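You operate a simulated robot arm through the tools that you are given. There is no shell and no other tool. Be economical: measure what you need, move in short steps, check, and stop when the job is done.

You are at the controls of a simulated robot arm. One attempt, no reset.

JOB
Fetch the pink begonia from the plywood board and set it on the blue saucer. Put one of the small cards from the middle of the plant bench on the green saucer. Put the seed packet labelled "basil" from the plywood board in the brown paper pot and the seed packet labelled "zinnia" in the white bowl. Any order will do.

The check looks at the end state, three seconds after you hand in, the way a careful person would. Anything else that was tipped, shoved, dropped, spilled or broken makes it a failure.

ROBOT AND FRAMES
A 6-joint arm with a two-finger gripper on a trunk, on a base that drives. Base frame: it is fixed to the floor where the robot stands at the start and does not move with it; the origin is under the middle of the robot, x ahead of it, y to its left, z up; the surface under the hand at the start is at about z = 75. Lengths are in cm, angles in degrees, forces in N, time in s.
It reaches about 129.8 cm from its shoulder. Its first joint turns from -149.0 to 149.0 degrees. Places, roughly: brown paper pot (24x24x12 cm) [80, 70, 80]; small card [50, -225, 75]; white bowl [75, 100, 75]. Payload 1.57 kg.
The tool frame sits at the grasp point between the pads (the TCP): z along the fingers, y along the line on which they close. The tips reach 2.1 cm beyond it. Largest opening 7 cm; the body of the gripper starts 5 cm behind the TCP.
Orientation is told as [roll, pitch, yaw] about the base's x, y, z axes, in that order, counted from this pose: with the fingers straight down and closing along the base's y, the tool's x points along the base's -x, its y along +y and its z along -z.

CONTROLS
- The arm moves only by the tool move_arm. Its argument "series" is a list of rows, each a list of 2 entries, a list of its own where there are three numbers: the shift along the base's x, y, z in cm, then the turn, a rotation vector about the base's x, y, z in degrees. In form: [[[tx, ty, tz], [rx, ry, rz]], ...]. A call has 1 to 12 rows; each row shifts and turns the commanded pose from where the row before left it. "claw" is the gripper command, from -1 (fully open) to 1 (shut), values between in proportion, set as the call begins (left out, the last holds). Rows are played at 5 a second. More than 5 cm and 8.6 degrees between two rows, or a gripper value outside its range, and nothing of the call is played. Where a pose cannot be reached the arm comes as near as it can. A force on the tool above 40 N (or 10 N above the force at the start of the call, whichever is more), or a blocked arm, ends the call early, and 0.2 s more pass. The fingers move at their own pace and stop on an object; they squeeze with about 30 N. The grip force told is the motor's: it shows also when the fingers shut on nothing. Time passes only in rows, and 0.2 s behind the last, so rows that do not move let the fingers close. The reply holds the time, the measured pose of the TCP, the force on the tool along the base axes, the opening and the grip force, in the units named above and with some noise, with the torque about the TCP (base axes, N m) and any sound that the robot's microphone picked up.
- Cameras (640 x 400 px; columns grow to the right, rows downward): "scene" is now at [2.63, 17.97, 174.56]; the picture's right is [0.36, -0.93, 0.00], its down [-0.75, -0.29, -0.60] and it looks along [0.56, 0.21, -0.80] (base axes); focal length 276 px, centre (320, 200). "wrist" rides on the gripper at [7.9, 0.4, -8.1] in the tool frame; the picture's right is [-0.05, 1.00, 0.00], its down [-0.67, -0.03, -0.74] and it looks along [-0.74, -0.04, 0.67] (tool axes); focal length 256 px, centre (320, 200). There is no depth. A picture from a camera that has moved, and an enlarged one, comes with that camera's place and axes in the base frame and with its lens.
- camera(camera): a new picture of that camera. No time passes.
- move_column(by): slides the trunk up (or, below 0, down) by that many cm; the arm and the scene camera ride with it, the base frame stays. It gives what a move gives, with no picture.
- drive_base(legs): drives the robot by 1 to 6 legs, each [ahead, turn to the left] in cm and degrees, along the robot's own axes; the way and the turn of a leg run together, so that a leg with both is an arc; at most 150 cm and 180 degrees a leg. The arm and the cameras ride along, it lands a little off, and it stops where it bumps. It gives what a move gives.
- pan_tilt(pan, tilt): turns the head with the scene camera to pan (to the left, within 155 degrees either way) and tilt (down, from -29 to 69), counted from straight ahead of the robot. It gives what a move gives.
- enlarge(camera, box): a new picture of the part [left, top, right, bottom] of that camera's present view, enlarged. No time passes.
- job_done(): hands the job in; it is judged then, once.

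Work in short steps. Places have to be worked out from the pictures, the camera data and where the tool is seen: move nearer, look again, correct. Check each grasp and each placing, and mend what went wrong. You have 165 turns and 112 pictures in all, those below and enlarged ones among them. Open the gripper and draw the arm clear of the work before you hand the job in, unless the task says otherwise; then end with one line.

The tools are called after ">>>" by a JSON object that holds its "method" and its "body". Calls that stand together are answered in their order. move_arm: Moves the arm, as the interface text tells. Its arguments: {"type":"object","properties":{"series":{"type":"array","items":{"type":"array"}},"claw":{"type":"number"}},"required":["series"]} The other tools are called the same way: move_column (by) slides the trunk up or down; drive_base (legs) drives the base; pan_tilt (pan, tilt) turns the head that bears the scene camera; camera (camera) takes a picture; enlarge (camera, box) takes an enlarged picture of a part of a camera's view; job_done () hands the job in.

At the start:

```text
time: 0.0
position: [64.25, 33.5, 108.75]
ee_rot: [0.0, 0.1, 0.6]
contact_force: [-0.9, 0.7, 0.0]
moment: [0.01, -0.01, -0.01]
opening: 6.99
gripper_force: 0.0
trunk travel left (down, up): [-77.0, 20.0]
robot x, y, heading: [-0.06, -1.29, 0.0]
head pan, tilt: [21.1, 53.5]
```

scene: 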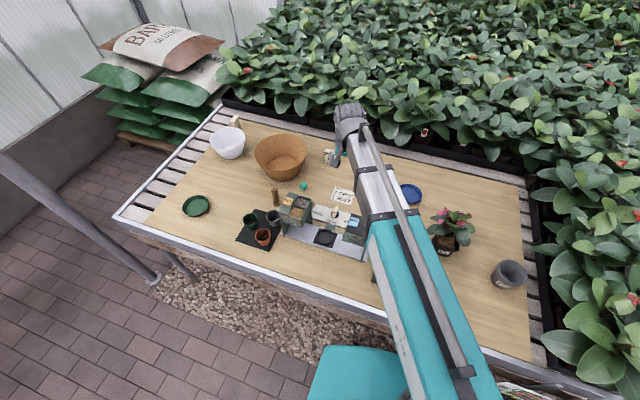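
wrist: 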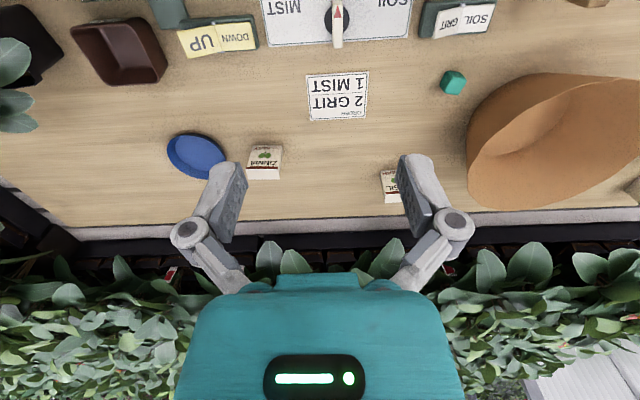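

The wrist view is upside down and shows two packets near the blue saucer. I'll enlarge both views to read the labels and lay out the scene.

>>> {"method": "enlarge", "body": {"camera": "wrist", "box": [220, 60, 460, 210]}}

>>> {"method": "enlarge", "body": {"camera": "scene", "box": [200, 100, 380, 260]}}

>>> {"method": "enlarge", "body": {"camera": "scene", "box": [380, 150, 560, 310]}}

```text
2.67 times, centred on (340, 135) of wrist
camera zoom: at [56.23, 33.66, 117.0], right [0.04, 1.0, 0.0], down [0.67, -0.03, 0.74], along [0.74, -0.03, -0.67], focal length 683 px, centre (267, 373)
```

zoom: 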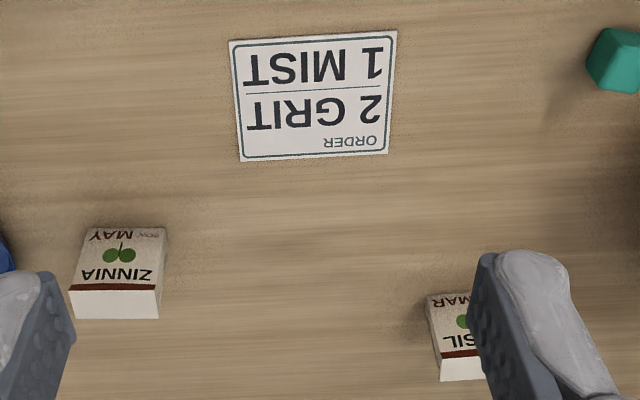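

```text
2.50 times, centred on (290, 180) of scene
camera zoom: at [2.63, 17.97, 174.56], right [0.36, -0.93, 0.0], down [-0.75, -0.29, -0.6], along [0.56, 0.21, -0.8], focal length 691 px, centre (395, 250)
```

zoom: 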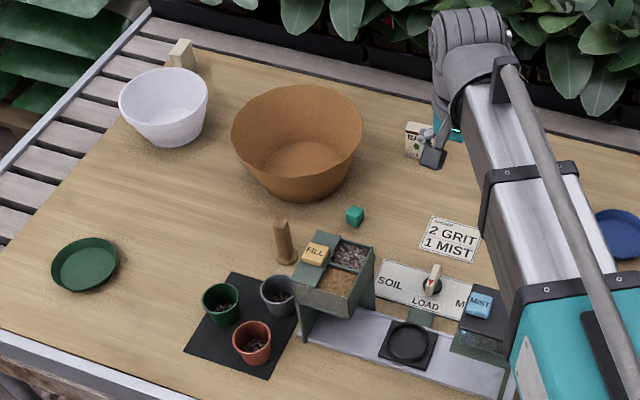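

```text
2.50 times, centred on (470, 230) of scene
camera zoom: at [2.63, 17.97, 174.56], right [0.36, -0.93, 0.0], down [-0.75, -0.29, -0.6], along [0.56, 0.21, -0.8], focal length 691 px, centre (-55, 125)
```

zoom: 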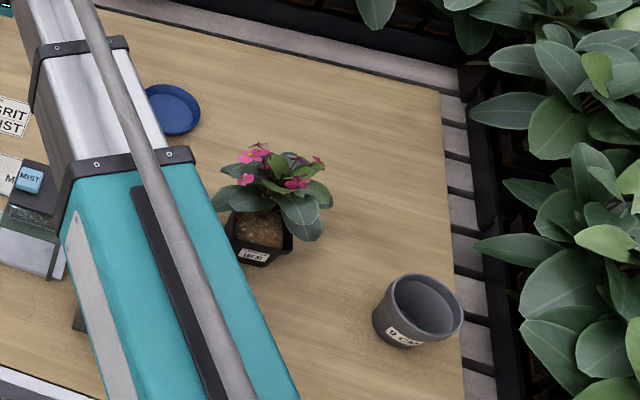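

Zinnia looks to be near (88, 21) and basil near (95, 48). I'll move to a closer viewpoint for the zinnia packet, staying well above the bench.

>>> {"method": "move_arm", "body": {"series": [[[1, -4, -3], [0, 0, 0]], [[1, -4, -3], [0, 0, 0]], [[1, -4, -3], [0, 0, 0]], [[0, 0, -3], [0, 0, 0]], [[0, 0, 0], [0, 0, 0]]], "claw": -1}}

>>> {"method": "camera", "body": {"camera": "wrist"}}

>>> {"method": "camera", "body": {"camera": "scene"}}

```text
refused: row 1 steps farther than a row can; nothing moved
```

```text
106 pictures are left
camera wrist: at [56.23, 33.66, 117.0], right [0.04, 1.0, 0.0], down [0.67, -0.03, 0.74], along [0.74, -0.03, -0.67], focal length 256 px, centre (320, 200)
```

wrist: 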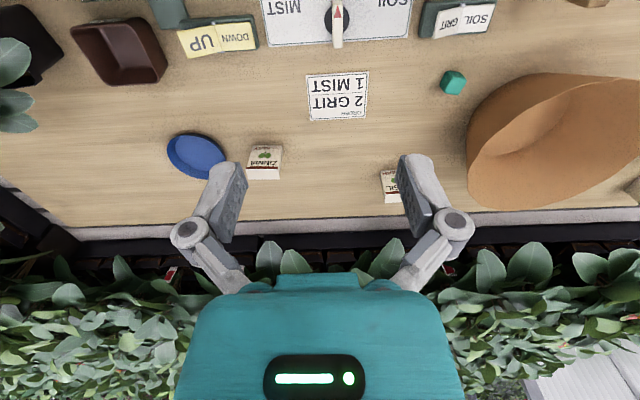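

```text
105 pictures are left
camera scene: at [2.63, 17.97, 174.56], right [0.36, -0.93, 0.0], down [-0.75, -0.29, -0.6], along [0.56, 0.21, -0.8], focal length 276 px, centre (320, 200)
```

scene: 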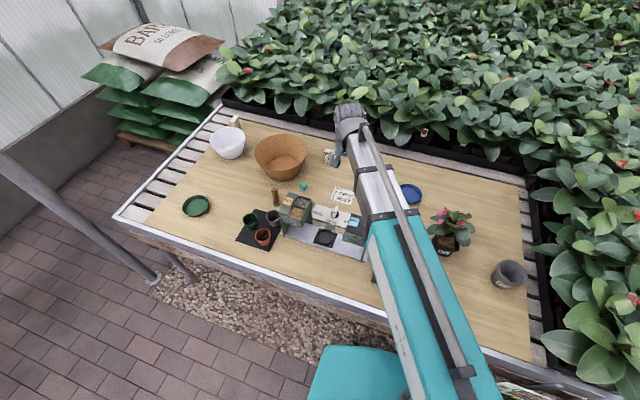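

Steps must stay at or under 5 cm in total, so I'll replay that move in smaller rows.

>>> {"method": "move_arm", "body": {"series": [[[1, -3, -3], [0, 0, 0]], [[1, -3, -3], [0, 0, 0]], [[1, -3, -3], [0, 0, 0]], [[1, -3, -3], [0, 0, 0]], [[0, 0, 0], [0, 0, 0]]], "claw": -1}}

>>> {"method": "camera", "body": {"camera": "wrist"}}

```text
time: 1.2
position: [68.1, 21.5, 108.88]
ee_rot: [0.0, 0.0, 0.8]
contact_force: [0.3, -0.3, -0.3]
moment: [0.03, 0.0, 0.01]
opening: 7.0
gripper_force: 0.1
out of reach, approached as far as the arm can: row 1, 2, 3, 4
trunk travel left (down, up): [-77.0, 20.0]
robot x, y, heading: [-0.06, -1.75, 0.2]
head pan, tilt: [21.1, 53.5]
```

```text
104 pictures are left
camera wrist: at [60.28, 21.74, 117.0], right [0.04, 1.0, 0.0], down [0.67, -0.03, 0.74], along [0.74, -0.03, -0.67], focal length 256 px, centre (320, 200)
```

wrist: 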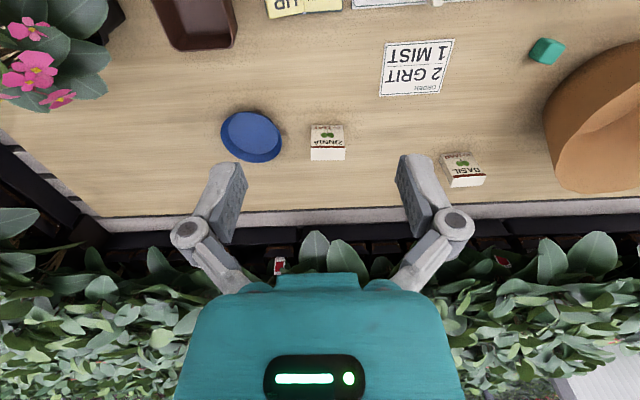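

The arm cannot go lower at this trunk height, so I'll lower the trunk by 15 cm.

>>> {"method": "move_column", "body": {"by": -15}}

>>> {"method": "camera", "body": {"camera": "wrist"}}

>>> {"method": "camera", "body": {"camera": "scene"}}

```text
time: 3.0
position: [68.31, 21.51, 93.76]
ee_rot: [0.0, 0.0, 0.7]
contact_force: [-0.5, -0.5, -0.6]
moment: [-0.02, 0.04, -0.01]
opening: 6.99
gripper_force: 0.1
trunk travel left (down, up): [-62.0, 35.0]
robot x, y, heading: [-0.08, -1.48, 0.3]
head pan, tilt: [21.1, 53.5]
```

```text
103 pictures are left
camera wrist: at [60.27, 21.78, 102.0], right [0.04, 1.0, 0.0], down [0.67, -0.03, 0.74], along [0.74, -0.03, -0.67], focal length 256 px, centre (320, 200)
```

wrist: 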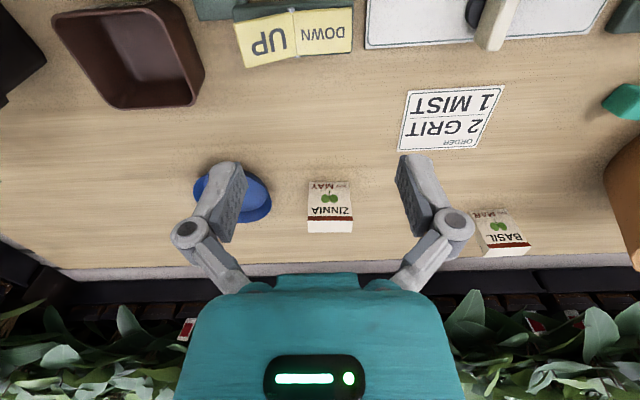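

```text
102 pictures are left
camera scene: at [2.62, 17.97, 159.56], right [0.36, -0.93, 0.0], down [-0.75, -0.29, -0.6], along [0.56, 0.21, -0.8], focal length 276 px, centre (320, 200)
```

scene: 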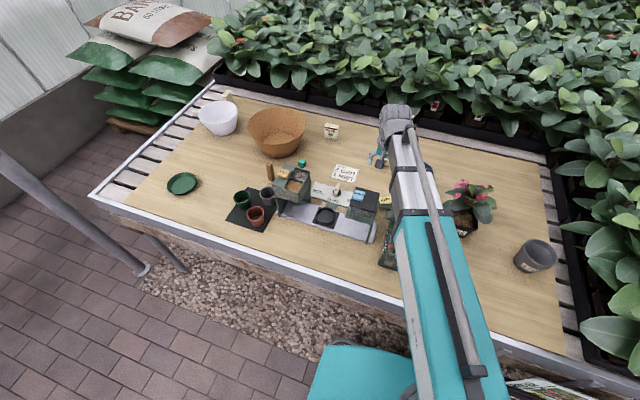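

I'll zoom in on both packets to get their geometry.

>>> {"method": "enlarge", "body": {"camera": "wrist", "box": [180, 130, 420, 280]}}

>>> {"method": "enlarge", "body": {"camera": "scene", "box": [300, 110, 420, 210]}}

```text
2.67 times, centred on (300, 205) of wrist
camera zoom: at [60.27, 21.78, 102.0], right [0.04, 1.0, 0.0], down [0.67, -0.03, 0.74], along [0.74, -0.03, -0.67], focal length 683 px, centre (373, 187)
```

zoom: 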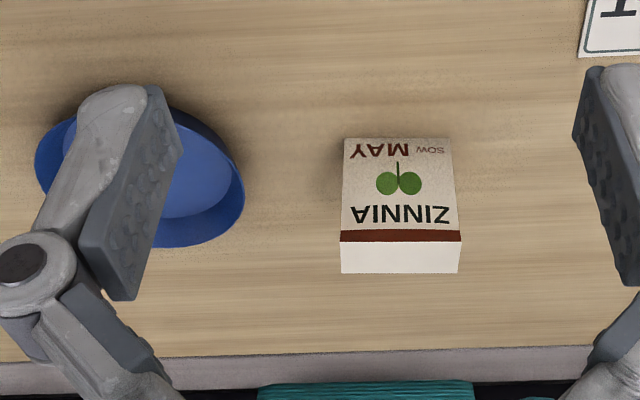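

```text
4.00 times, centred on (360, 160) of scene
camera zoom: at [2.62, 17.97, 159.56], right [0.36, -0.93, 0.0], down [-0.75, -0.29, -0.6], along [0.56, 0.21, -0.8], focal length 1106 px, centre (160, 360)
```

zoom: 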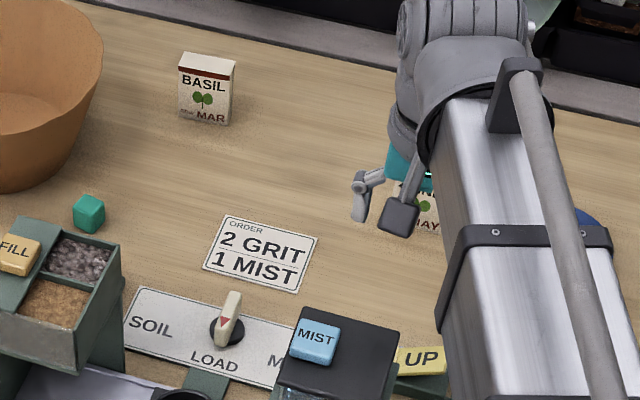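

The zinnia packet stands upright, about 5.8 wide (y), 3.4 deep (x) and 6.5 high, near (87.8, 22). I'll yaw the gripper by 90° so the fingers close along x.

>>> {"method": "move_arm", "body": {"series": [[[0, 0, 0], [0, 0, 8.5]], [[0, 0, 0], [0, 0, 8.5]], [[0, 0, 0], [0, 0, 8.5]], [[0, 0, 0], [0, 0, 8.5]], [[0, 0, 0], [0, 0, 8.5]], [[0, 0, 0], [0, 0, 8.5]], [[0, 0, 0], [0, 0, 8.5]], [[0, 0, 0], [0, 0, 8.5]], [[0, 0, 0], [0, 0, 8.5]], [[0, 0, 0], [0, 0, 8.5]], [[0, 0, 0], [0, 0, 4.3]]]}}

>>> {"method": "move_arm", "body": {"series": [[[4.8, 0, 0], [0, 0, 0]], [[4.8, 0, 0], [0, 0, 0]], [[4.8, 0, 0], [0, 0, 0]], [[4.8, 0, 0], [0, 0, 0]], [[0, 0, 0], [0, 0, 0]]]}}

>>> {"method": "camera", "body": {"camera": "wrist"}}

>>> {"method": "camera", "body": {"camera": "scene"}}

```text
time: 5.3
position: [68.2, 21.52, 93.88]
ee_rot: [0.0, -0.1, 90.2]
contact_force: [-0.1, -0.4, 0.0]
moment: [0.01, -0.01, -0.01]
opening: 7.02
gripper_force: 0.0
trunk travel left (down, up): [-62.0, 35.0]
robot x, y, heading: [-0.14, -1.42, 0.1]
head pan, tilt: [21.1, 53.5]
```

```text
time: 6.5
position: [87.49, 21.76, 93.81]
ee_rot: [0.0, 0.0, 90.1]
contact_force: [-0.2, 0.4, -0.9]
moment: [-0.01, -0.01, 0.02]
opening: 7.01
gripper_force: 0.0
trunk travel left (down, up): [-62.0, 35.0]
robot x, y, heading: [0.17, -1.78, -0.1]
head pan, tilt: [21.1, 53.5]
```

```text
99 pictures are left
camera wrist: at [87.08, 13.67, 101.97], right [-1.0, 0.05, 0.0], down [0.04, 0.67, 0.74], along [0.04, 0.74, -0.67], focal length 256 px, centre (320, 200)
```

wrist: 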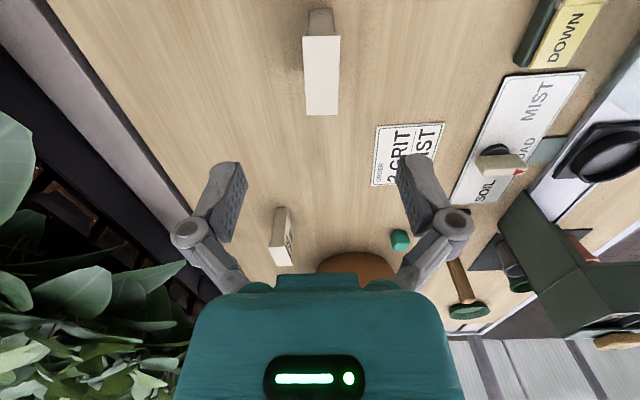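

```text
98 pictures are left
camera scene: at [2.67, 17.97, 159.56], right [0.36, -0.93, 0.0], down [-0.75, -0.29, -0.6], along [0.56, 0.21, -0.8], focal length 276 px, centre (320, 200)
```

scene: 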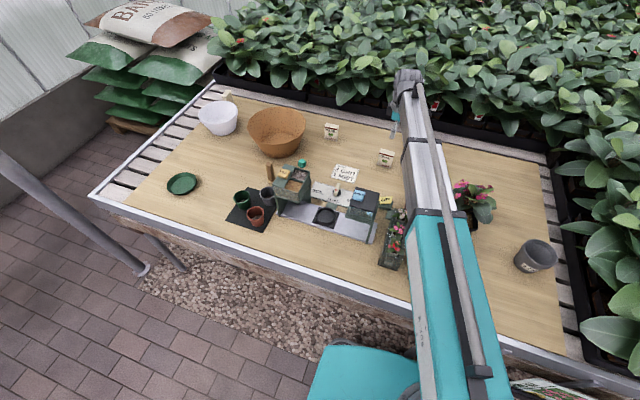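

The packet's top is centred under the fingers (x≈87.5, y≈22.3). I'll shift slightly in y and use the trunk to descend straight down to z≈79.

>>> {"method": "move_arm", "body": {"series": [[[0, 0.6, 0], [0, 0, 0]], [[0, 0, 0], [0, 0, 0]]], "claw": -1}}

>>> {"method": "move_column", "body": {"by": -11}}

>>> {"method": "camera", "body": {"camera": "wrist"}}

>>> {"method": "enlarge", "body": {"camera": "scene", "box": [340, 80, 460, 160]}}

```text
time: 7.2
position: [87.41, 22.22, 93.81]
ee_rot: [0.0, 0.0, 90.0]
contact_force: [-0.2, -0.4, 0.2]
moment: [0.02, 0.0, -0.02]
opening: 7.0
gripper_force: 0.0
trunk travel left (down, up): [-62.0, 35.0]
robot x, y, heading: [-0.15, -1.62, -0.2]
head pan, tilt: [21.1, 53.5]
```

```text
time: 8.6
position: [87.42, 22.23, 82.78]
ee_rot: [0.0, 0.0, 90.0]
contact_force: [-0.7, 0.3, -0.5]
moment: [-0.02, 0.01, -0.02]
opening: 7.0
gripper_force: 0.1
trunk travel left (down, up): [-51.0, 46.0]
robot x, y, heading: [0.35, -1.29, -0.0]
head pan, tilt: [21.1, 53.5]
```

```text
97 pictures are left
camera wrist: at [87.03, 14.21, 91.0], right [-1.0, 0.05, 0.0], down [0.04, 0.67, 0.74], along [0.04, 0.74, -0.67], focal length 256 px, centre (320, 200)
```

wrist: 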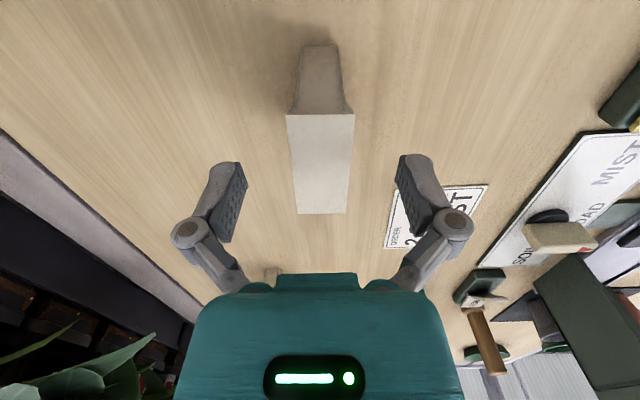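

```text
5.00 times, centred on (400, 120) of scene
camera zoom: at [2.63, 17.97, 148.56], right [0.36, -0.93, 0.0], down [-0.75, -0.29, -0.6], along [0.56, 0.21, -0.8], focal length 1382 px, centre (-80, 600)
```

zoom: 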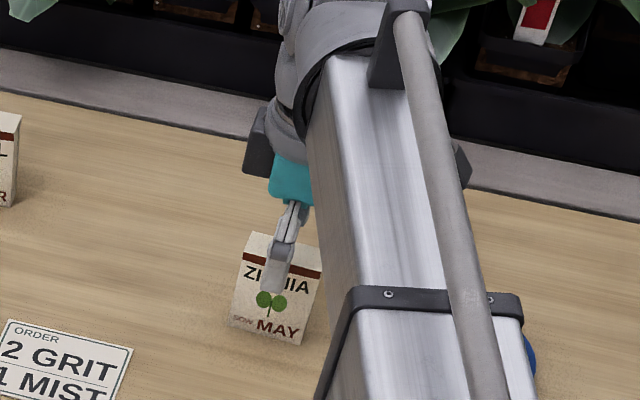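

Alignment is good. I'll descend another 4 cm and close.

>>> {"method": "move_column", "body": {"by": -4}}

>>> {"method": "move_arm", "body": {"series": [[[0, 0, 0], [0, 0, 0]], [[0, 0, 0], [0, 0, 0]], [[0, 0, 0], [0, 0, 0]], [[0, 0, 0], [0, 0, 0]]], "claw": 1}}

>>> {"method": "move_column", "body": {"by": 15}}

>>> {"method": "camera", "body": {"camera": "wrist"}}

```text
time: 9.4
position: [87.47, 22.2, 78.82]
ee_rot: [0.0, 0.0, 90.0]
contact_force: [0.1, 0.2, -0.5]
moment: [0.0, 0.0, 0.02]
opening: 6.99
gripper_force: 0.2
trunk travel left (down, up): [-47.0, 50.0]
robot x, y, heading: [-0.15, -1.32, -0.1]
head pan, tilt: [21.1, 53.5]
```

```text
time: 10.4
position: [87.46, 22.22, 78.9]
ee_rot: [0.0, 0.0, 90.0]
contact_force: [1.2, 0.2, 2.6]
moment: [-0.03, 0.02, 0.0]
opening: 2.5
gripper_force: 30.2
trunk travel left (down, up): [-47.0, 50.0]
robot x, y, heading: [0.3, -1.33, -0.1]
head pan, tilt: [21.1, 53.5]
```

```text
time: 12.2
position: [87.35, 22.21, 93.8]
ee_rot: [0.0, 0.0, 90.0]
contact_force: [0.2, -0.7, -0.8]
moment: [-0.01, 0.02, -0.03]
opening: 2.49
gripper_force: 30.0
trunk travel left (down, up): [-62.0, 35.0]
robot x, y, heading: [-0.18, -1.46, -0.1]
head pan, tilt: [21.1, 53.5]
```

```text
95 pictures are left
camera wrist: at [87.04, 14.21, 101.98], right [-1.0, 0.05, 0.0], down [0.04, 0.67, 0.74], along [0.04, 0.74, -0.67], focal length 256 px, centre (320, 200)
```

wrist: 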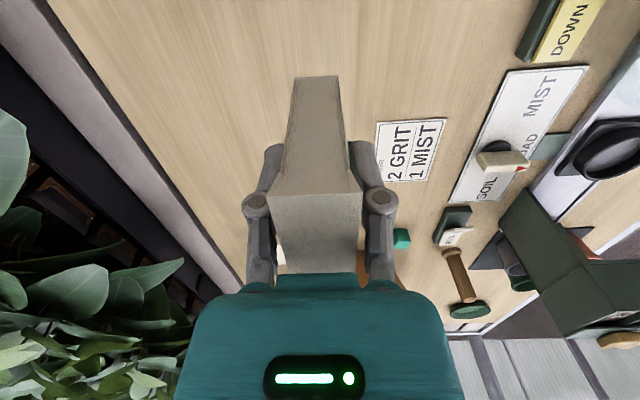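

The packet is held (opening 2.5). I'll raise the trunk 8 cm more and carry it toward the bowl above pot height, stopping halfway to look.

>>> {"method": "move_column", "body": {"by": 8}}

>>> {"method": "move_arm", "body": {"series": [[[-0.8, 4.8, 0], [0, 0, 0]], [[-0.8, 4.8, 0], [0, 0, 0]], [[-0.8, 4.8, 0], [0, 0, 0]], [[-0.8, 4.8, 0], [0, 0, 0]], [[-0.8, 4.8, 0], [0, 0, 0]], [[-0.8, 4.8, 0], [0, 0, 0]], [[-0.8, 4.8, 0], [0, 0, 0]], [[-0.8, 4.8, 0], [0, 0, 0]], [[0, 0, 0], [0, 0, 0]]], "claw": 1}}

>>> {"method": "camera", "body": {"camera": "wrist"}}

>>> {"method": "camera", "body": {"camera": "scene"}}

```text
time: 13.3
position: [87.49, 22.25, 101.87]
ee_rot: [0.0, 0.1, 90.0]
contact_force: [-0.3, -0.1, -0.9]
moment: [-0.02, 0.05, 0.01]
opening: 2.5
gripper_force: 30.3
trunk travel left (down, up): [-70.0, 27.0]
robot x, y, heading: [-0.07, -1.58, 0.1]
head pan, tilt: [21.1, 53.5]
```

```text
time: 15.3
position: [80.89, 60.72, 101.79]
ee_rot: [0.0, 0.0, 90.0]
contact_force: [-0.7, 1.2, -0.7]
moment: [-0.02, -0.01, -0.02]
opening: 2.44
gripper_force: 29.8
trunk travel left (down, up): [-70.0, 27.0]
robot x, y, heading: [0.23, -1.47, -0.0]
head pan, tilt: [21.1, 53.5]
```

```text
94 pictures are left
camera wrist: at [80.5, 52.64, 109.98], right [-1.0, 0.05, 0.0], down [0.04, 0.67, 0.74], along [0.04, 0.74, -0.67], focal length 256 px, centre (320, 200)
```

wrist: 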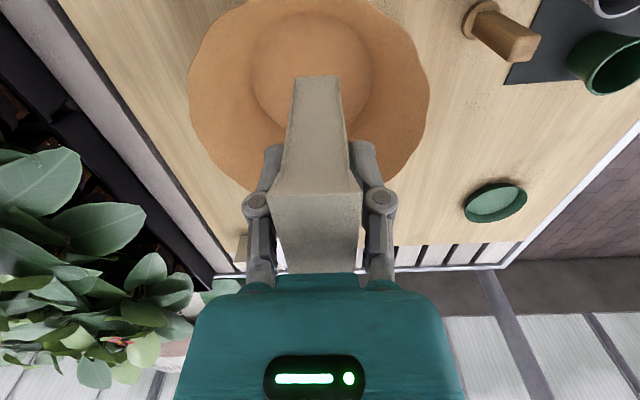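

```text
93 pictures are left
camera scene: at [2.62, 18.02, 167.55], right [0.36, -0.93, 0.0], down [-0.75, -0.29, -0.6], along [0.56, 0.21, -0.8], focal length 276 px, centre (320, 200)
```

scene: 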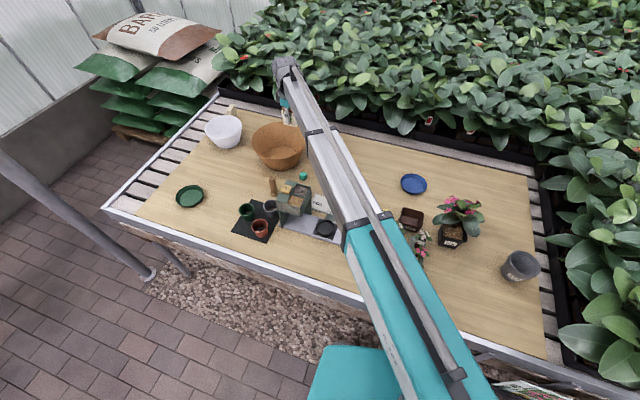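

The pot is directly below with clear height. The bowl appears near (83, 98), so I'll continue to about (82, 88).

>>> {"method": "move_arm", "body": {"series": [[[0.2, 4.8, 0], [0, 0, 0]], [[0.2, 4.8, 0], [0, 0, 0]], [[0.2, 4.8, 0], [0, 0, 0]], [[0.2, 4.8, 0], [0, 0, 0]], [[0.2, 4.8, 0], [0, 0, 0]], [[0.2, 4.8, 0], [0, 0, 0]], [[0, 0, 0], [0, 0, 0]]], "claw": 1}}

>>> {"method": "camera", "body": {"camera": "wrist"}}

>>> {"method": "enlarge", "body": {"camera": "scene", "box": [160, 60, 340, 180]}}

```text
time: 16.9
position: [76.71, 83.42, 101.77]
ee_rot: [0.0, 0.0, 90.0]
contact_force: [0.1, -1.3, -0.5]
moment: [0.01, 0.0, 0.02]
opening: 2.49
gripper_force: 30.3
out of reach, approached as far as the arm can: row 4, 5, 6
trunk travel left (down, up): [-70.0, 27.0]
robot x, y, heading: [0.04, -1.51, -0.1]
head pan, tilt: [21.1, 53.5]
```

```text
92 pictures are left
camera wrist: at [76.31, 75.42, 109.97], right [-1.0, 0.05, 0.0], down [0.03, 0.67, 0.75], along [0.04, 0.74, -0.67], focal length 256 px, centre (320, 200)
```

wrist: 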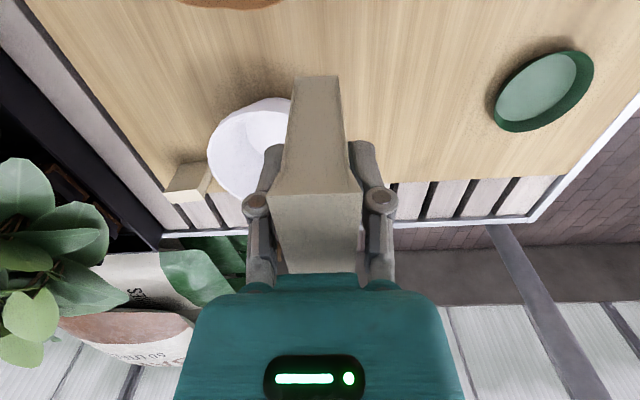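

```text
3.33 times, centred on (250, 120) of scene
camera zoom: at [2.63, 18.01, 167.55], right [0.36, -0.93, 0.0], down [-0.75, -0.29, -0.6], along [0.56, 0.21, -0.8], focal length 921 px, centre (553, 467)
```

zoom: 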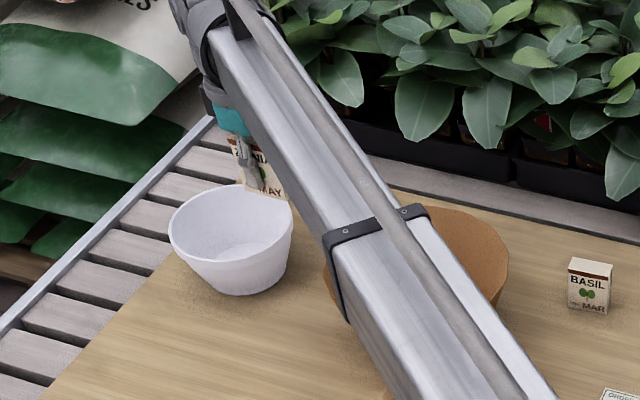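

The bowl (about 84, 95) is just out of reach, so the base must shift left by about 35 cm. First I'll raise the trunk and retract the arm above everything.

>>> {"method": "move_column", "body": {"by": 10}}

>>> {"method": "move_arm", "body": {"series": [[[-1, -4.8, 0], [0, 0, 0]], [[-1, -4.8, 0], [0, 0, 0]], [[-1, -4.8, 0], [0, 0, 0]], [[-1, -4.8, 0], [0, 0, 0]], [[-1, -4.8, 0], [0, 0, 0]], [[-1, -4.8, 0], [0, 0, 0]], [[-1, -4.8, 0], [0, 0, 0]], [[-1, -4.8, 0], [0, 0, 0]], [[-1, -4.8, 0], [0, 0, 0]], [[-1, -4.8, 0], [0, 0, 0]], [[-1, -4.8, 0], [0, 0, 0]], [[-1, -4.8, 0], [0, 0, 0]]], "claw": 1}}

>>> {"method": "move_arm", "body": {"series": [[[-1, -4.8, 0], [0, 0, 0]], [[-1, -4.8, 0], [0, 0, 0]], [[-1, -4.8, 0], [0, 0, 0]], [[-1, -3, 0], [0, 0, 0]], [[0, 0, 0], [0, 0, 0]]], "claw": 1}}

>>> {"method": "camera", "body": {"camera": "scene"}}

```text
time: 18.2
position: [76.81, 83.52, 111.77]
ee_rot: [-0.1, 0.0, 90.0]
contact_force: [-0.1, -0.5, -1.1]
moment: [0.04, -0.01, -0.02]
opening: 2.49
gripper_force: 30.5
trunk travel left (down, up): [-80.0, 17.0]
robot x, y, heading: [-0.04, -1.72, -0.1]
head pan, tilt: [21.1, 53.5]
```

```text
time: 20.9
position: [64.49, 25.74, 111.79]
ee_rot: [0.0, -0.1, 90.1]
contact_force: [0.6, 0.5, 0.9]
moment: [-0.01, 0.03, 0.0]
opening: 2.51
gripper_force: 29.6
trunk travel left (down, up): [-80.0, 17.0]
robot x, y, heading: [0.15, -1.77, 0.1]
head pan, tilt: [21.1, 53.5]
```

```text
time: 22.1
position: [60.56, 8.46, 111.87]
ee_rot: [0.0, -0.3, 90.0]
contact_force: [0.5, -0.4, -1.0]
moment: [0.0, 0.0, 0.0]
opening: 2.48
gripper_force: 29.7
trunk travel left (down, up): [-80.0, 17.0]
robot x, y, heading: [-0.11, -1.48, 0.0]
head pan, tilt: [21.1, 53.5]
```

```text
90 pictures are left
camera scene: at [2.64, 17.97, 177.56], right [0.36, -0.93, 0.0], down [-0.75, -0.29, -0.6], along [0.56, 0.21, -0.8], focal length 276 px, centre (320, 200)
```

scene: 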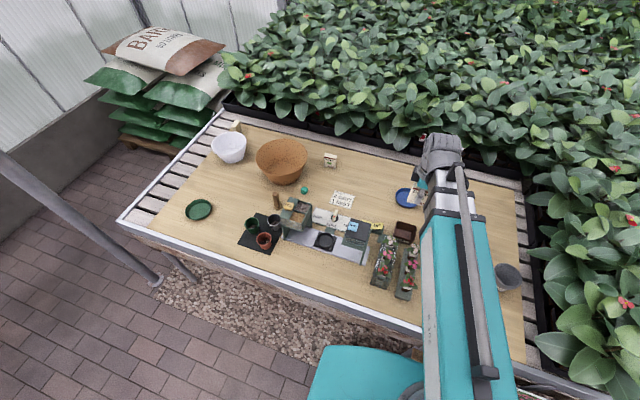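

The arm is retracted. Before driving I'll look at the right side, where the cards should be, and straight to the left.

>>> {"method": "pan_tilt", "body": {"pan": -85, "tilt": 25}}

>>> {"method": "camera", "body": {"camera": "scene"}}

>>> {"method": "pan_tilt", "body": {"pan": 80, "tilt": 40}}

>>> {"method": "camera", "body": {"camera": "scene"}}

```text
time: 23.9
position: [60.61, 8.36, 111.87]
ee_rot: [0.0, 0.0, 90.0]
contact_force: [0.0, 0.4, -0.7]
moment: [0.02, -0.02, 0.0]
opening: 2.5
gripper_force: 29.9
trunk travel left (down, up): [-80.0, 17.0]
robot x, y, heading: [0.1, -1.57, -0.2]
head pan, tilt: [-85.0, 25.0]
```

```text
89 pictures are left
camera scene: at [-3.45, 6.14, 181.76], right [-1.0, -0.09, 0.0], down [-0.04, 0.42, -0.91], along [0.08, -0.9, -0.42], focal length 276 px, centre (320, 200)
```

scene: 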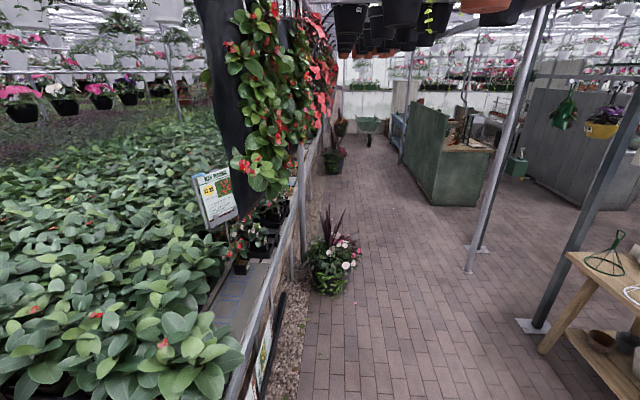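

```text
time: 26.4
position: [60.61, 8.5, 111.91]
ee_rot: [0.0, 0.0, 89.9]
contact_force: [0.5, -0.2, 0.4]
moment: [0.0, 0.0, -0.02]
opening: 2.51
gripper_force: 30.8
trunk travel left (down, up): [-80.0, 17.0]
robot x, y, heading: [0.39, -1.37, -0.0]
head pan, tilt: [80.0, 40.0]
```

```text
88 pictures are left
camera scene: at [-2.76, 23.69, 179.43], right [0.98, -0.18, 0.0], down [-0.11, -0.63, -0.77], along [0.13, 0.75, -0.64], focal length 276 px, centre (320, 200)
```

scene: 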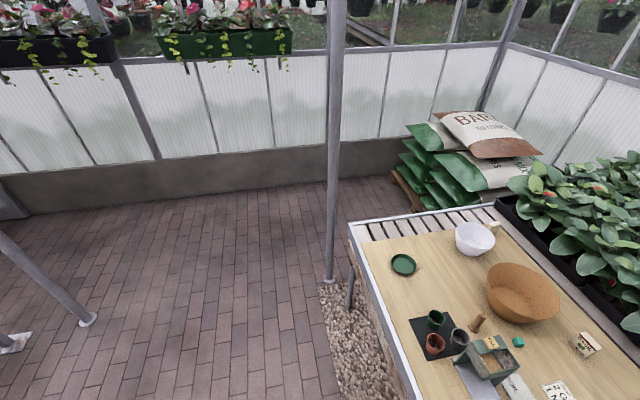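

There is open floor to the left. I'll turn left 90°, go ahead 36 cm, and turn back.

>>> {"method": "drive_base", "body": {"legs": [[0, 90], [36, 0], [0, -90]]}}

>>> {"method": "pan_tilt", "body": {"pan": 35, "tilt": 50}}

>>> {"method": "camera", "body": {"camera": "scene"}}

>>> {"method": "camera", "body": {"camera": "wrist"}}

```text
time: 40.5
position: [61.75, 42.3, 111.92]
ee_rot: [0.0, 0.1, 87.8]
contact_force: [0.3, -0.5, -1.3]
moment: [0.01, 0.02, 0.03]
opening: 2.52
gripper_force: 30.0
trunk travel left (down, up): [-80.0, 17.0]
robot x, y, heading: [0.98, 36.82, -1.7]
head pan, tilt: [80.0, 40.0]
```

```text
time: 41.6
position: [61.74, 42.39, 111.87]
ee_rot: [-0.1, -0.1, 87.9]
contact_force: [0.8, -0.5, -0.4]
moment: [0.01, 0.01, -0.01]
opening: 2.5
gripper_force: 29.6
trunk travel left (down, up): [-80.0, 17.0]
robot x, y, heading: [0.8, 36.32, -1.9]
head pan, tilt: [35.0, 50.0]
```

```text
87 pictures are left
camera scene: at [3.59, 57.74, 178.02], right [0.55, -0.84, 0.0], down [-0.64, -0.42, -0.64], along [0.54, 0.35, -0.77], focal length 276 px, centre (320, 200)
```

scene: 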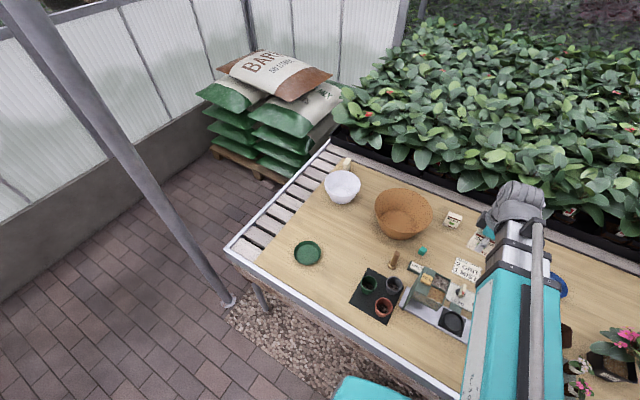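

```text
86 pictures are left
camera wrist: at [61.03, 34.33, 119.99], right [-1.0, 0.09, 0.0], down [0.06, 0.66, 0.75], along [0.07, 0.74, -0.67], focal length 256 px, centre (320, 200)
```

wrist: 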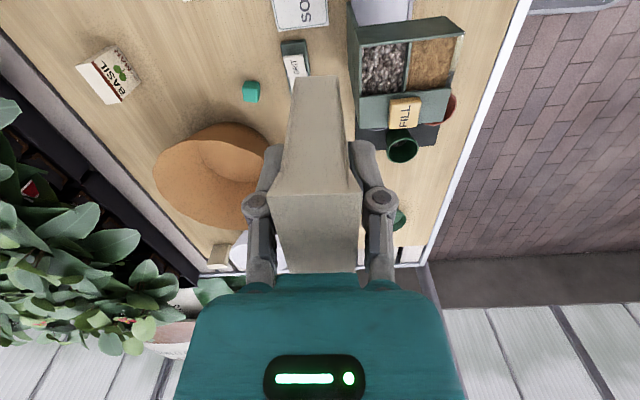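

The bowl rim centre is at about (82, 95.5). I'll carry the packet over, keeping height, and stop just short.

>>> {"method": "move_arm", "body": {"series": [[[1.7, 4.4, 0], [0, 0, 0]], [[1.7, 4.4, 0], [0, 0, 0]], [[1.7, 4.4, 0], [0, 0, 0]], [[1.7, 4.4, 0], [0, 0, 0]], [[1.7, 4.4, 0], [0, 0, 0]], [[1.7, 4.4, 0], [0, 0, 0]], [[1.7, 4.4, 0], [0, 0, 0]], [[1.7, 4.4, 0], [0, 0, 0]], [[1.7, 4.4, 0], [0, 0, 0]], [[1.7, 4.4, 0], [0, 0, 0]], [[0, 0, 0], [0, 0, 0]]], "claw": 1}}

>>> {"method": "camera", "body": {"camera": "wrist"}}

>>> {"method": "enlarge", "body": {"camera": "scene", "box": [290, 120, 470, 240]}}

```text
time: 44.0
position: [78.57, 86.37, 111.8]
ee_rot: [0.0, 0.0, 87.9]
contact_force: [1.2, 0.2, -0.5]
moment: [0.01, 0.01, 0.01]
opening: 2.47
gripper_force: 30.2
trunk travel left (down, up): [-80.0, 17.0]
robot x, y, heading: [0.79, 36.51, -1.8]
head pan, tilt: [35.0, 50.0]
```

```text
85 pictures are left
camera wrist: at [77.83, 78.44, 119.99], right [-1.0, 0.09, 0.0], down [0.06, 0.66, 0.75], along [0.07, 0.74, -0.67], focal length 256 px, centre (320, 200)
```

wrist: 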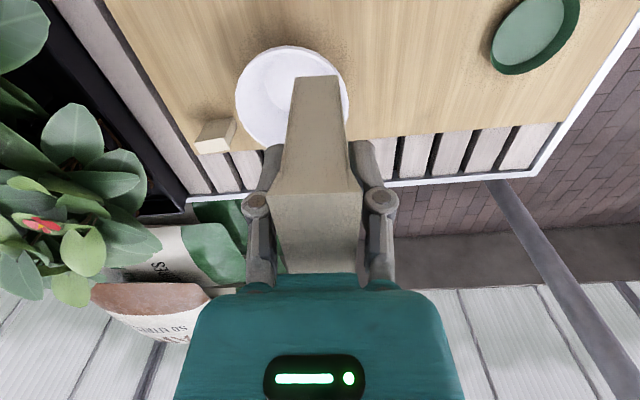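

```text
3.33 times, centred on (380, 180) of scene
camera zoom: at [3.58, 57.76, 178.01], right [0.55, -0.84, 0.0], down [-0.64, -0.42, -0.64], along [0.54, 0.35, -0.77], focal length 921 px, centre (120, 267)
```

zoom: 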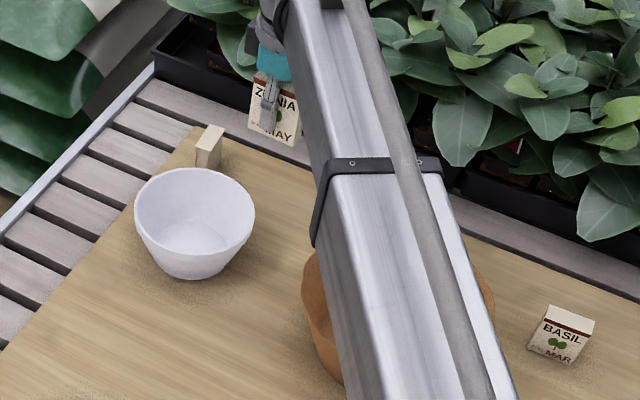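

The bowl centre is at (83, 95). I'll move over it and lower most of the way.

>>> {"method": "move_arm", "body": {"series": [[[2.1, 4.2, 0], [0, 0, 0]], [[2.1, 4.2, 0], [0, 0, 0]], [[0, 0, 0], [0, 0, 0]]], "claw": 1}}

>>> {"method": "move_column", "body": {"by": -18}}

>>> {"method": "camera", "body": {"camera": "wrist"}}

>>> {"method": "enlarge", "body": {"camera": "scene", "box": [290, 100, 470, 240]}}

```text
time: 44.8
position: [82.88, 94.8, 111.84]
ee_rot: [0.0, 0.0, 87.9]
contact_force: [0.8, -0.7, -0.1]
moment: [-0.03, 0.0, -0.01]
opening: 2.49
gripper_force: 30.2
trunk travel left (down, up): [-80.0, 17.0]
robot x, y, heading: [1.0, 36.87, -1.8]
head pan, tilt: [35.0, 50.0]
```

```text
time: 46.8
position: [82.92, 94.77, 93.92]
ee_rot: [0.0, 0.0, 88.0]
contact_force: [-0.4, 0.1, 0.3]
moment: [-0.01, 0.01, 0.02]
opening: 2.49
gripper_force: 29.7
trunk travel left (down, up): [-62.0, 35.0]
robot x, y, heading: [0.67, 36.33, -1.6]
head pan, tilt: [35.0, 50.0]
```

```text
83 pictures are left
camera wrist: at [82.17, 86.82, 101.99], right [-1.0, 0.09, 0.0], down [0.06, 0.66, 0.75], along [0.07, 0.74, -0.67], focal length 256 px, centre (320, 200)
```

wrist: 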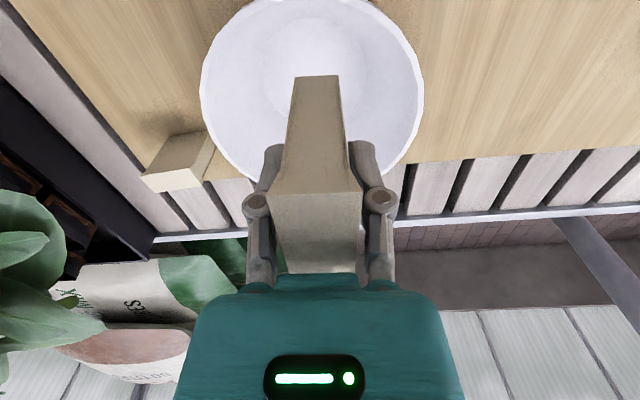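

```text
2.86 times, centred on (380, 170) of scene
camera zoom: at [3.59, 57.75, 160.02], right [0.55, -0.84, 0.0], down [-0.64, -0.42, -0.64], along [0.54, 0.35, -0.77], focal length 790 px, centre (149, 286)
```

zoom: 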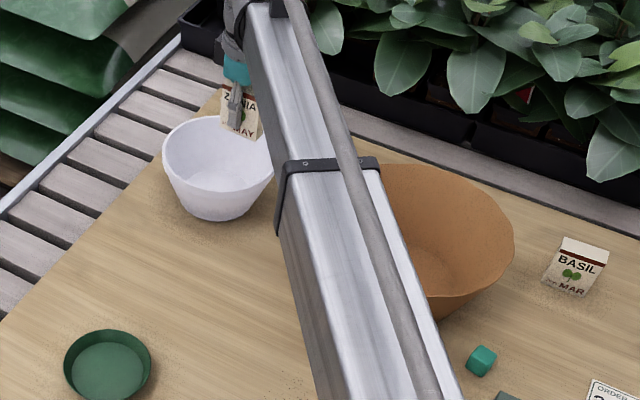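

The bowl is centred at about (83.6, 95.5), with its rim at z≈83. I'll nudge over and lower to just above the bottom.

>>> {"method": "move_arm", "body": {"series": [[[0.6, 0.6, 0], [0, 0, 0]], [[0, 0, 0], [0, 0, 0]]], "claw": 1}}

>>> {"method": "move_column", "body": {"by": -11}}

>>> {"method": "move_arm", "body": {"series": [[[0, 0, -0.5], [0, 0, 0]], [[0, 0, -0.5], [0, 0, 0]], [[0, 0, -0.5], [0, 0, 0]], [[0, 0, -0.5], [0, 0, 0]], [[0, 0, 0], [0, 0, 0]]], "claw": 1}}

>>> {"method": "camera", "body": {"camera": "wrist"}}

>>> {"method": "enlarge", "body": {"camera": "scene", "box": [290, 100, 470, 240]}}

```text
time: 47.4
position: [83.5, 95.39, 93.99]
ee_rot: [0.0, 0.0, 87.9]
contact_force: [-0.7, -0.1, -0.7]
moment: [0.02, 0.0, -0.01]
opening: 2.49
gripper_force: 30.5
trunk travel left (down, up): [-62.0, 35.0]
robot x, y, heading: [0.89, 36.81, -1.9]
head pan, tilt: [35.0, 50.0]
```

```text
time: 48.8
position: [83.47, 95.43, 82.88]
ee_rot: [0.1, 0.0, 87.9]
contact_force: [1.3, -0.2, 0.2]
moment: [-0.03, -0.01, 0.01]
opening: 2.48
gripper_force: 30.2
trunk travel left (down, up): [-51.0, 46.0]
robot x, y, heading: [0.62, 36.24, -1.6]
head pan, tilt: [35.0, 50.0]
```

```text
time: 50.0
position: [83.53, 95.31, 82.94]
ee_rot: [0.0, 0.0, 88.0]
contact_force: [-0.4, 0.2, -1.8]
moment: [0.02, 0.01, -0.01]
opening: 2.46
gripper_force: 30.2
out of reach, approached as far as the arm can: row 1, 2, 3, 4
trunk travel left (down, up): [-51.0, 46.0]
robot x, y, heading: [0.87, 36.3, -1.8]
head pan, tilt: [35.0, 50.0]
```

```text
81 pictures are left
camera wrist: at [82.79, 87.4, 90.98], right [-1.0, 0.09, 0.0], down [0.06, 0.66, 0.75], along [0.07, 0.74, -0.67], focal length 256 px, centre (320, 200)
```

wrist: 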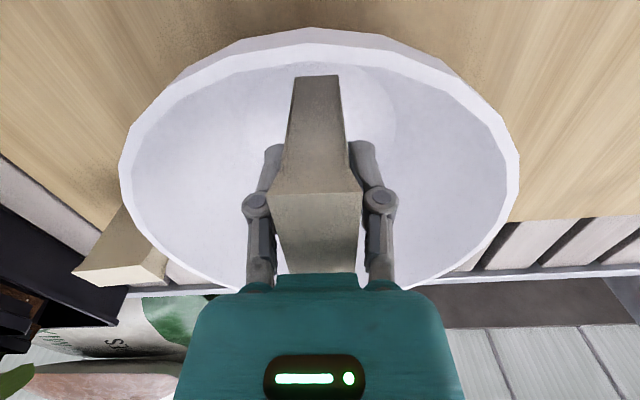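

```text
2.86 times, centred on (380, 170) of scene
camera zoom: at [3.6, 57.76, 149.01], right [0.55, -0.84, 0.0], down [-0.64, -0.42, -0.64], along [0.54, 0.35, -0.77], focal length 790 px, centre (149, 286)
```

zoom: 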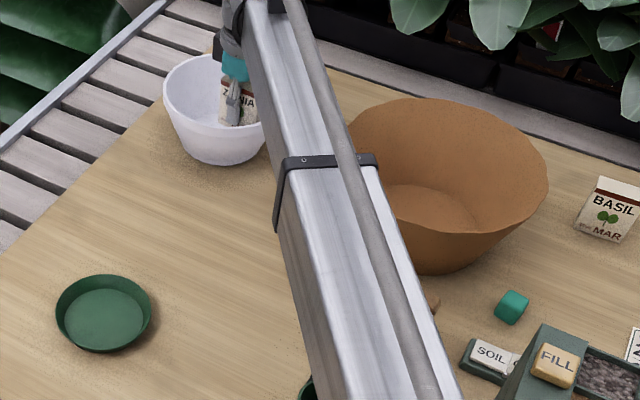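

The arm's z range is limited, so I'll lower by trunk: 2 cm to put the packet on the bowl floor.

>>> {"method": "move_column", "body": {"by": -1.7}}

```text
time: 50.7
position: [83.65, 95.32, 81.13]
ee_rot: [0.1, -0.1, 88.0]
contact_force: [-0.6, 0.2, -0.4]
moment: [0.0, 0.0, 0.0]
opening: 2.47
gripper_force: 29.8
trunk travel left (down, up): [-49.3, 47.7]
robot x, y, heading: [1.3, 36.7, -1.8]
head pan, tilt: [35.0, 50.0]
```

No contact yet (packet bottom ≈77). I'll go down a little more.

>>> {"method": "move_column", "body": {"by": -0.7}}

```text
time: 51.2
position: [83.5, 95.34, 80.51]
ee_rot: [0.1, 0.0, 87.9]
contact_force: [-0.6, 0.2, -0.6]
moment: [0.01, 0.02, 0.0]
opening: 2.49
gripper_force: 29.6
trunk travel left (down, up): [-48.6, 48.4]
robot x, y, heading: [0.93, 36.47, -1.9]
head pan, tilt: [35.0, 50.0]
```

The packet's bottom should be about 0.5 cm above the bowl floor, so I'll open the fingers part way to release it.

>>> {"method": "move_arm", "body": {"series": [[[0, 0, 0], [0, 0, 0]], [[0, 0, 0], [0, 0, 0]], [[0, 0, 0], [0, 0, 0]]], "claw": -0.2}}

>>> {"method": "move_column", "body": {"by": 12}}

>>> {"method": "camera", "body": {"camera": "wrist"}}

```text
time: 52.0
position: [83.58, 95.48, 80.35]
ee_rot: [0.0, -0.1, 87.9]
contact_force: [-0.4, 0.7, 0.1]
moment: [-0.02, 0.03, 0.02]
opening: 4.23
gripper_force: 0.0
trunk travel left (down, up): [-48.6, 48.4]
robot x, y, heading: [0.97, 36.51, -1.8]
head pan, tilt: [35.0, 50.0]
```

```text
time: 53.5
position: [83.42, 95.33, 92.48]
ee_rot: [0.0, -0.1, 87.9]
contact_force: [0.2, -0.6, -0.1]
moment: [0.0, 0.0, 0.0]
opening: 4.22
gripper_force: 0.0
trunk travel left (down, up): [-60.6, 36.4]
robot x, y, heading: [0.59, 36.19, -1.9]
head pan, tilt: [35.0, 50.0]
```

```text
79 pictures are left
camera wrist: at [82.8, 87.41, 100.57], right [-1.0, 0.09, 0.0], down [0.06, 0.66, 0.75], along [0.07, 0.74, -0.67], focal length 256 px, centre (320, 200)
```

wrist: 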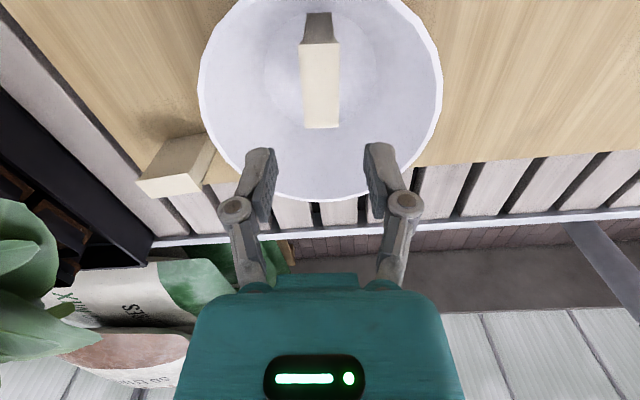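

The zinnia packet stands in the bowl. Next is basil: I'll raise the trunk 10 cm and move to about (94, 42), just short of it.

>>> {"method": "move_column", "body": {"by": 8}}

>>> {"method": "move_arm", "body": {"series": [[[0.85, -4.6, 0], [0, 0, 0]], [[0.85, -4.6, 0], [0, 0, 0]], [[0.85, -4.6, 0], [0, 0, 0]], [[0.85, -4.6, 0], [0, 0, 0]], [[0.85, -4.6, 0], [0, 0, 0]], [[0.85, -4.6, 0], [0, 0, 0]], [[0.85, -4.6, 0], [0, 0, 0]], [[0.85, -4.6, 0], [0, 0, 0]], [[0.85, -4.6, 0], [0, 0, 0]], [[0.85, -4.6, 0], [0, 0, 0]], [[0.85, -4.6, 0], [0, 0, 0]], [[0, 0, 0], [0, 0, 0]]], "claw": -1}}

>>> {"method": "camera", "body": {"camera": "wrist"}}

```text
time: 54.7
position: [83.6, 95.32, 100.44]
ee_rot: [0.0, 0.0, 87.9]
contact_force: [-0.1, 0.2, -0.2]
moment: [0.01, 0.03, 0.0]
opening: 4.21
gripper_force: 0.0
trunk travel left (down, up): [-68.6, 28.4]
robot x, y, heading: [0.63, 36.36, -1.7]
head pan, tilt: [35.0, 50.0]
```

```text
time: 57.3
position: [92.91, 44.86, 100.5]
ee_rot: [0.0, 0.0, 88.0]
contact_force: [0.7, -0.2, 0.5]
moment: [0.04, -0.01, 0.03]
opening: 7.02
gripper_force: 0.1
trunk travel left (down, up): [-68.6, 28.4]
robot x, y, heading: [1.1, 36.33, -1.7]
head pan, tilt: [35.0, 50.0]
```

```text
78 pictures are left
camera wrist: at [92.15, 36.77, 108.58], right [-1.0, 0.09, 0.0], down [0.06, 0.66, 0.75], along [0.07, 0.74, -0.67], focal length 256 px, centre (320, 200)
```

wrist: 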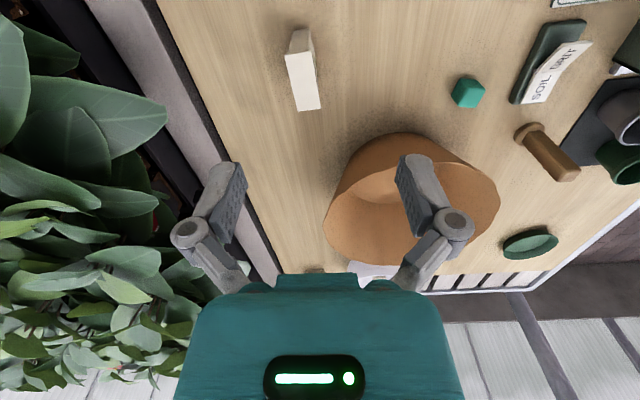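

Basil's top is centred at about (95.0, 48.3), yawed about +5°. I'll align over it and lower partway.

>>> {"method": "move_arm", "body": {"series": [[[2.0, 3.4, 0], [0, 0, 7]], [[0, 0, 0], [0, 0, 0]]], "claw": -1}}

>>> {"method": "move_column", "body": {"by": -16}}

>>> {"method": "camera", "body": {"camera": "wrist"}}

```text
time: 57.9
position: [95.02, 48.21, 100.39]
ee_rot: [0.0, -0.1, 94.9]
contact_force: [-0.4, 0.5, -0.1]
moment: [-0.01, -0.04, 0.04]
opening: 7.01
gripper_force: 0.1
trunk travel left (down, up): [-68.6, 28.4]
robot x, y, heading: [0.95, 36.7, -1.9]
head pan, tilt: [35.0, 50.0]
```

```text
time: 59.7
position: [94.91, 48.19, 84.67]
ee_rot: [0.1, 0.0, 94.9]
contact_force: [0.1, 0.1, -0.3]
moment: [-0.03, 0.04, 0.01]
opening: 7.0
gripper_force: 0.1
trunk travel left (down, up): [-52.6, 44.4]
robot x, y, heading: [1.22, 36.3, -1.8]
head pan, tilt: [35.0, 50.0]
```

```text
77 pictures are left
camera wrist: at [95.14, 40.16, 92.59], right [-1.0, -0.03, 0.0], down [-0.02, 0.67, 0.75], along [-0.02, 0.75, -0.67], focal length 256 px, centre (320, 200)
```

wrist: 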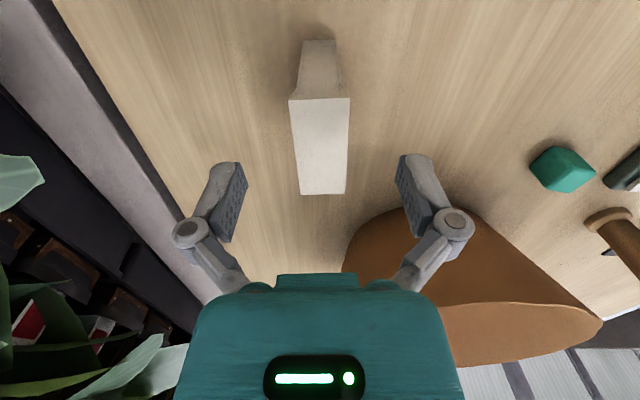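

Well aligned, so I'll lower to z≈79 and grip.

>>> {"method": "move_column", "body": {"by": -5.7}}

>>> {"method": "move_arm", "body": {"series": [[[0, 0, 0], [0, 0, 0]], [[0, 0, 0], [0, 0, 0]], [[0, 0, 0], [0, 0, 0]], [[0, 0, 0], [0, 0, 0]]], "claw": 1}}

>>> {"method": "move_column", "body": {"by": 23}}

>>> {"method": "camera", "body": {"camera": "wrist"}}

```text
time: 60.7
position: [94.89, 48.19, 78.85]
ee_rot: [0.0, -0.1, 94.9]
contact_force: [-0.2, 0.3, 0.3]
moment: [0.01, 0.03, 0.02]
opening: 7.0
gripper_force: 0.0
trunk travel left (down, up): [-46.9, 50.1]
robot x, y, heading: [0.76, 36.96, -1.4]
head pan, tilt: [35.0, 50.0]
```

```text
time: 61.7
position: [94.82, 48.38, 78.7]
ee_rot: [0.0, 0.0, 94.9]
contact_force: [0.2, -0.3, 1.9]
moment: [0.0, 0.01, 0.03]
opening: 2.49
gripper_force: 30.0
trunk travel left (down, up): [-46.9, 50.1]
robot x, y, heading: [0.99, 36.61, -1.9]
head pan, tilt: [35.0, 50.0]
```

```text
time: 64.1
position: [94.89, 48.02, 101.77]
ee_rot: [-0.1, -0.1, 95.0]
contact_force: [0.0, -0.6, -0.5]
moment: [-0.04, -0.01, 0.03]
opening: 2.48
gripper_force: 29.8
trunk travel left (down, up): [-69.9, 27.1]
robot x, y, heading: [0.61, 36.53, -1.7]
head pan, tilt: [35.0, 50.0]
```

```text
76 pictures are left
camera wrist: at [95.16, 40.17, 109.87], right [-1.0, -0.03, 0.0], down [-0.02, 0.67, 0.75], along [-0.02, 0.75, -0.67], focal length 256 px, centre (320, 200)
```

wrist: 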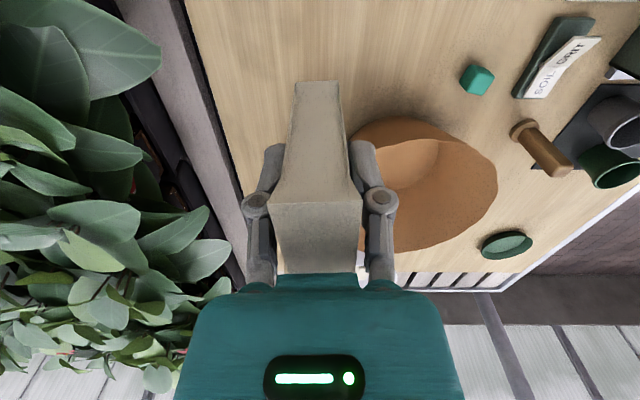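

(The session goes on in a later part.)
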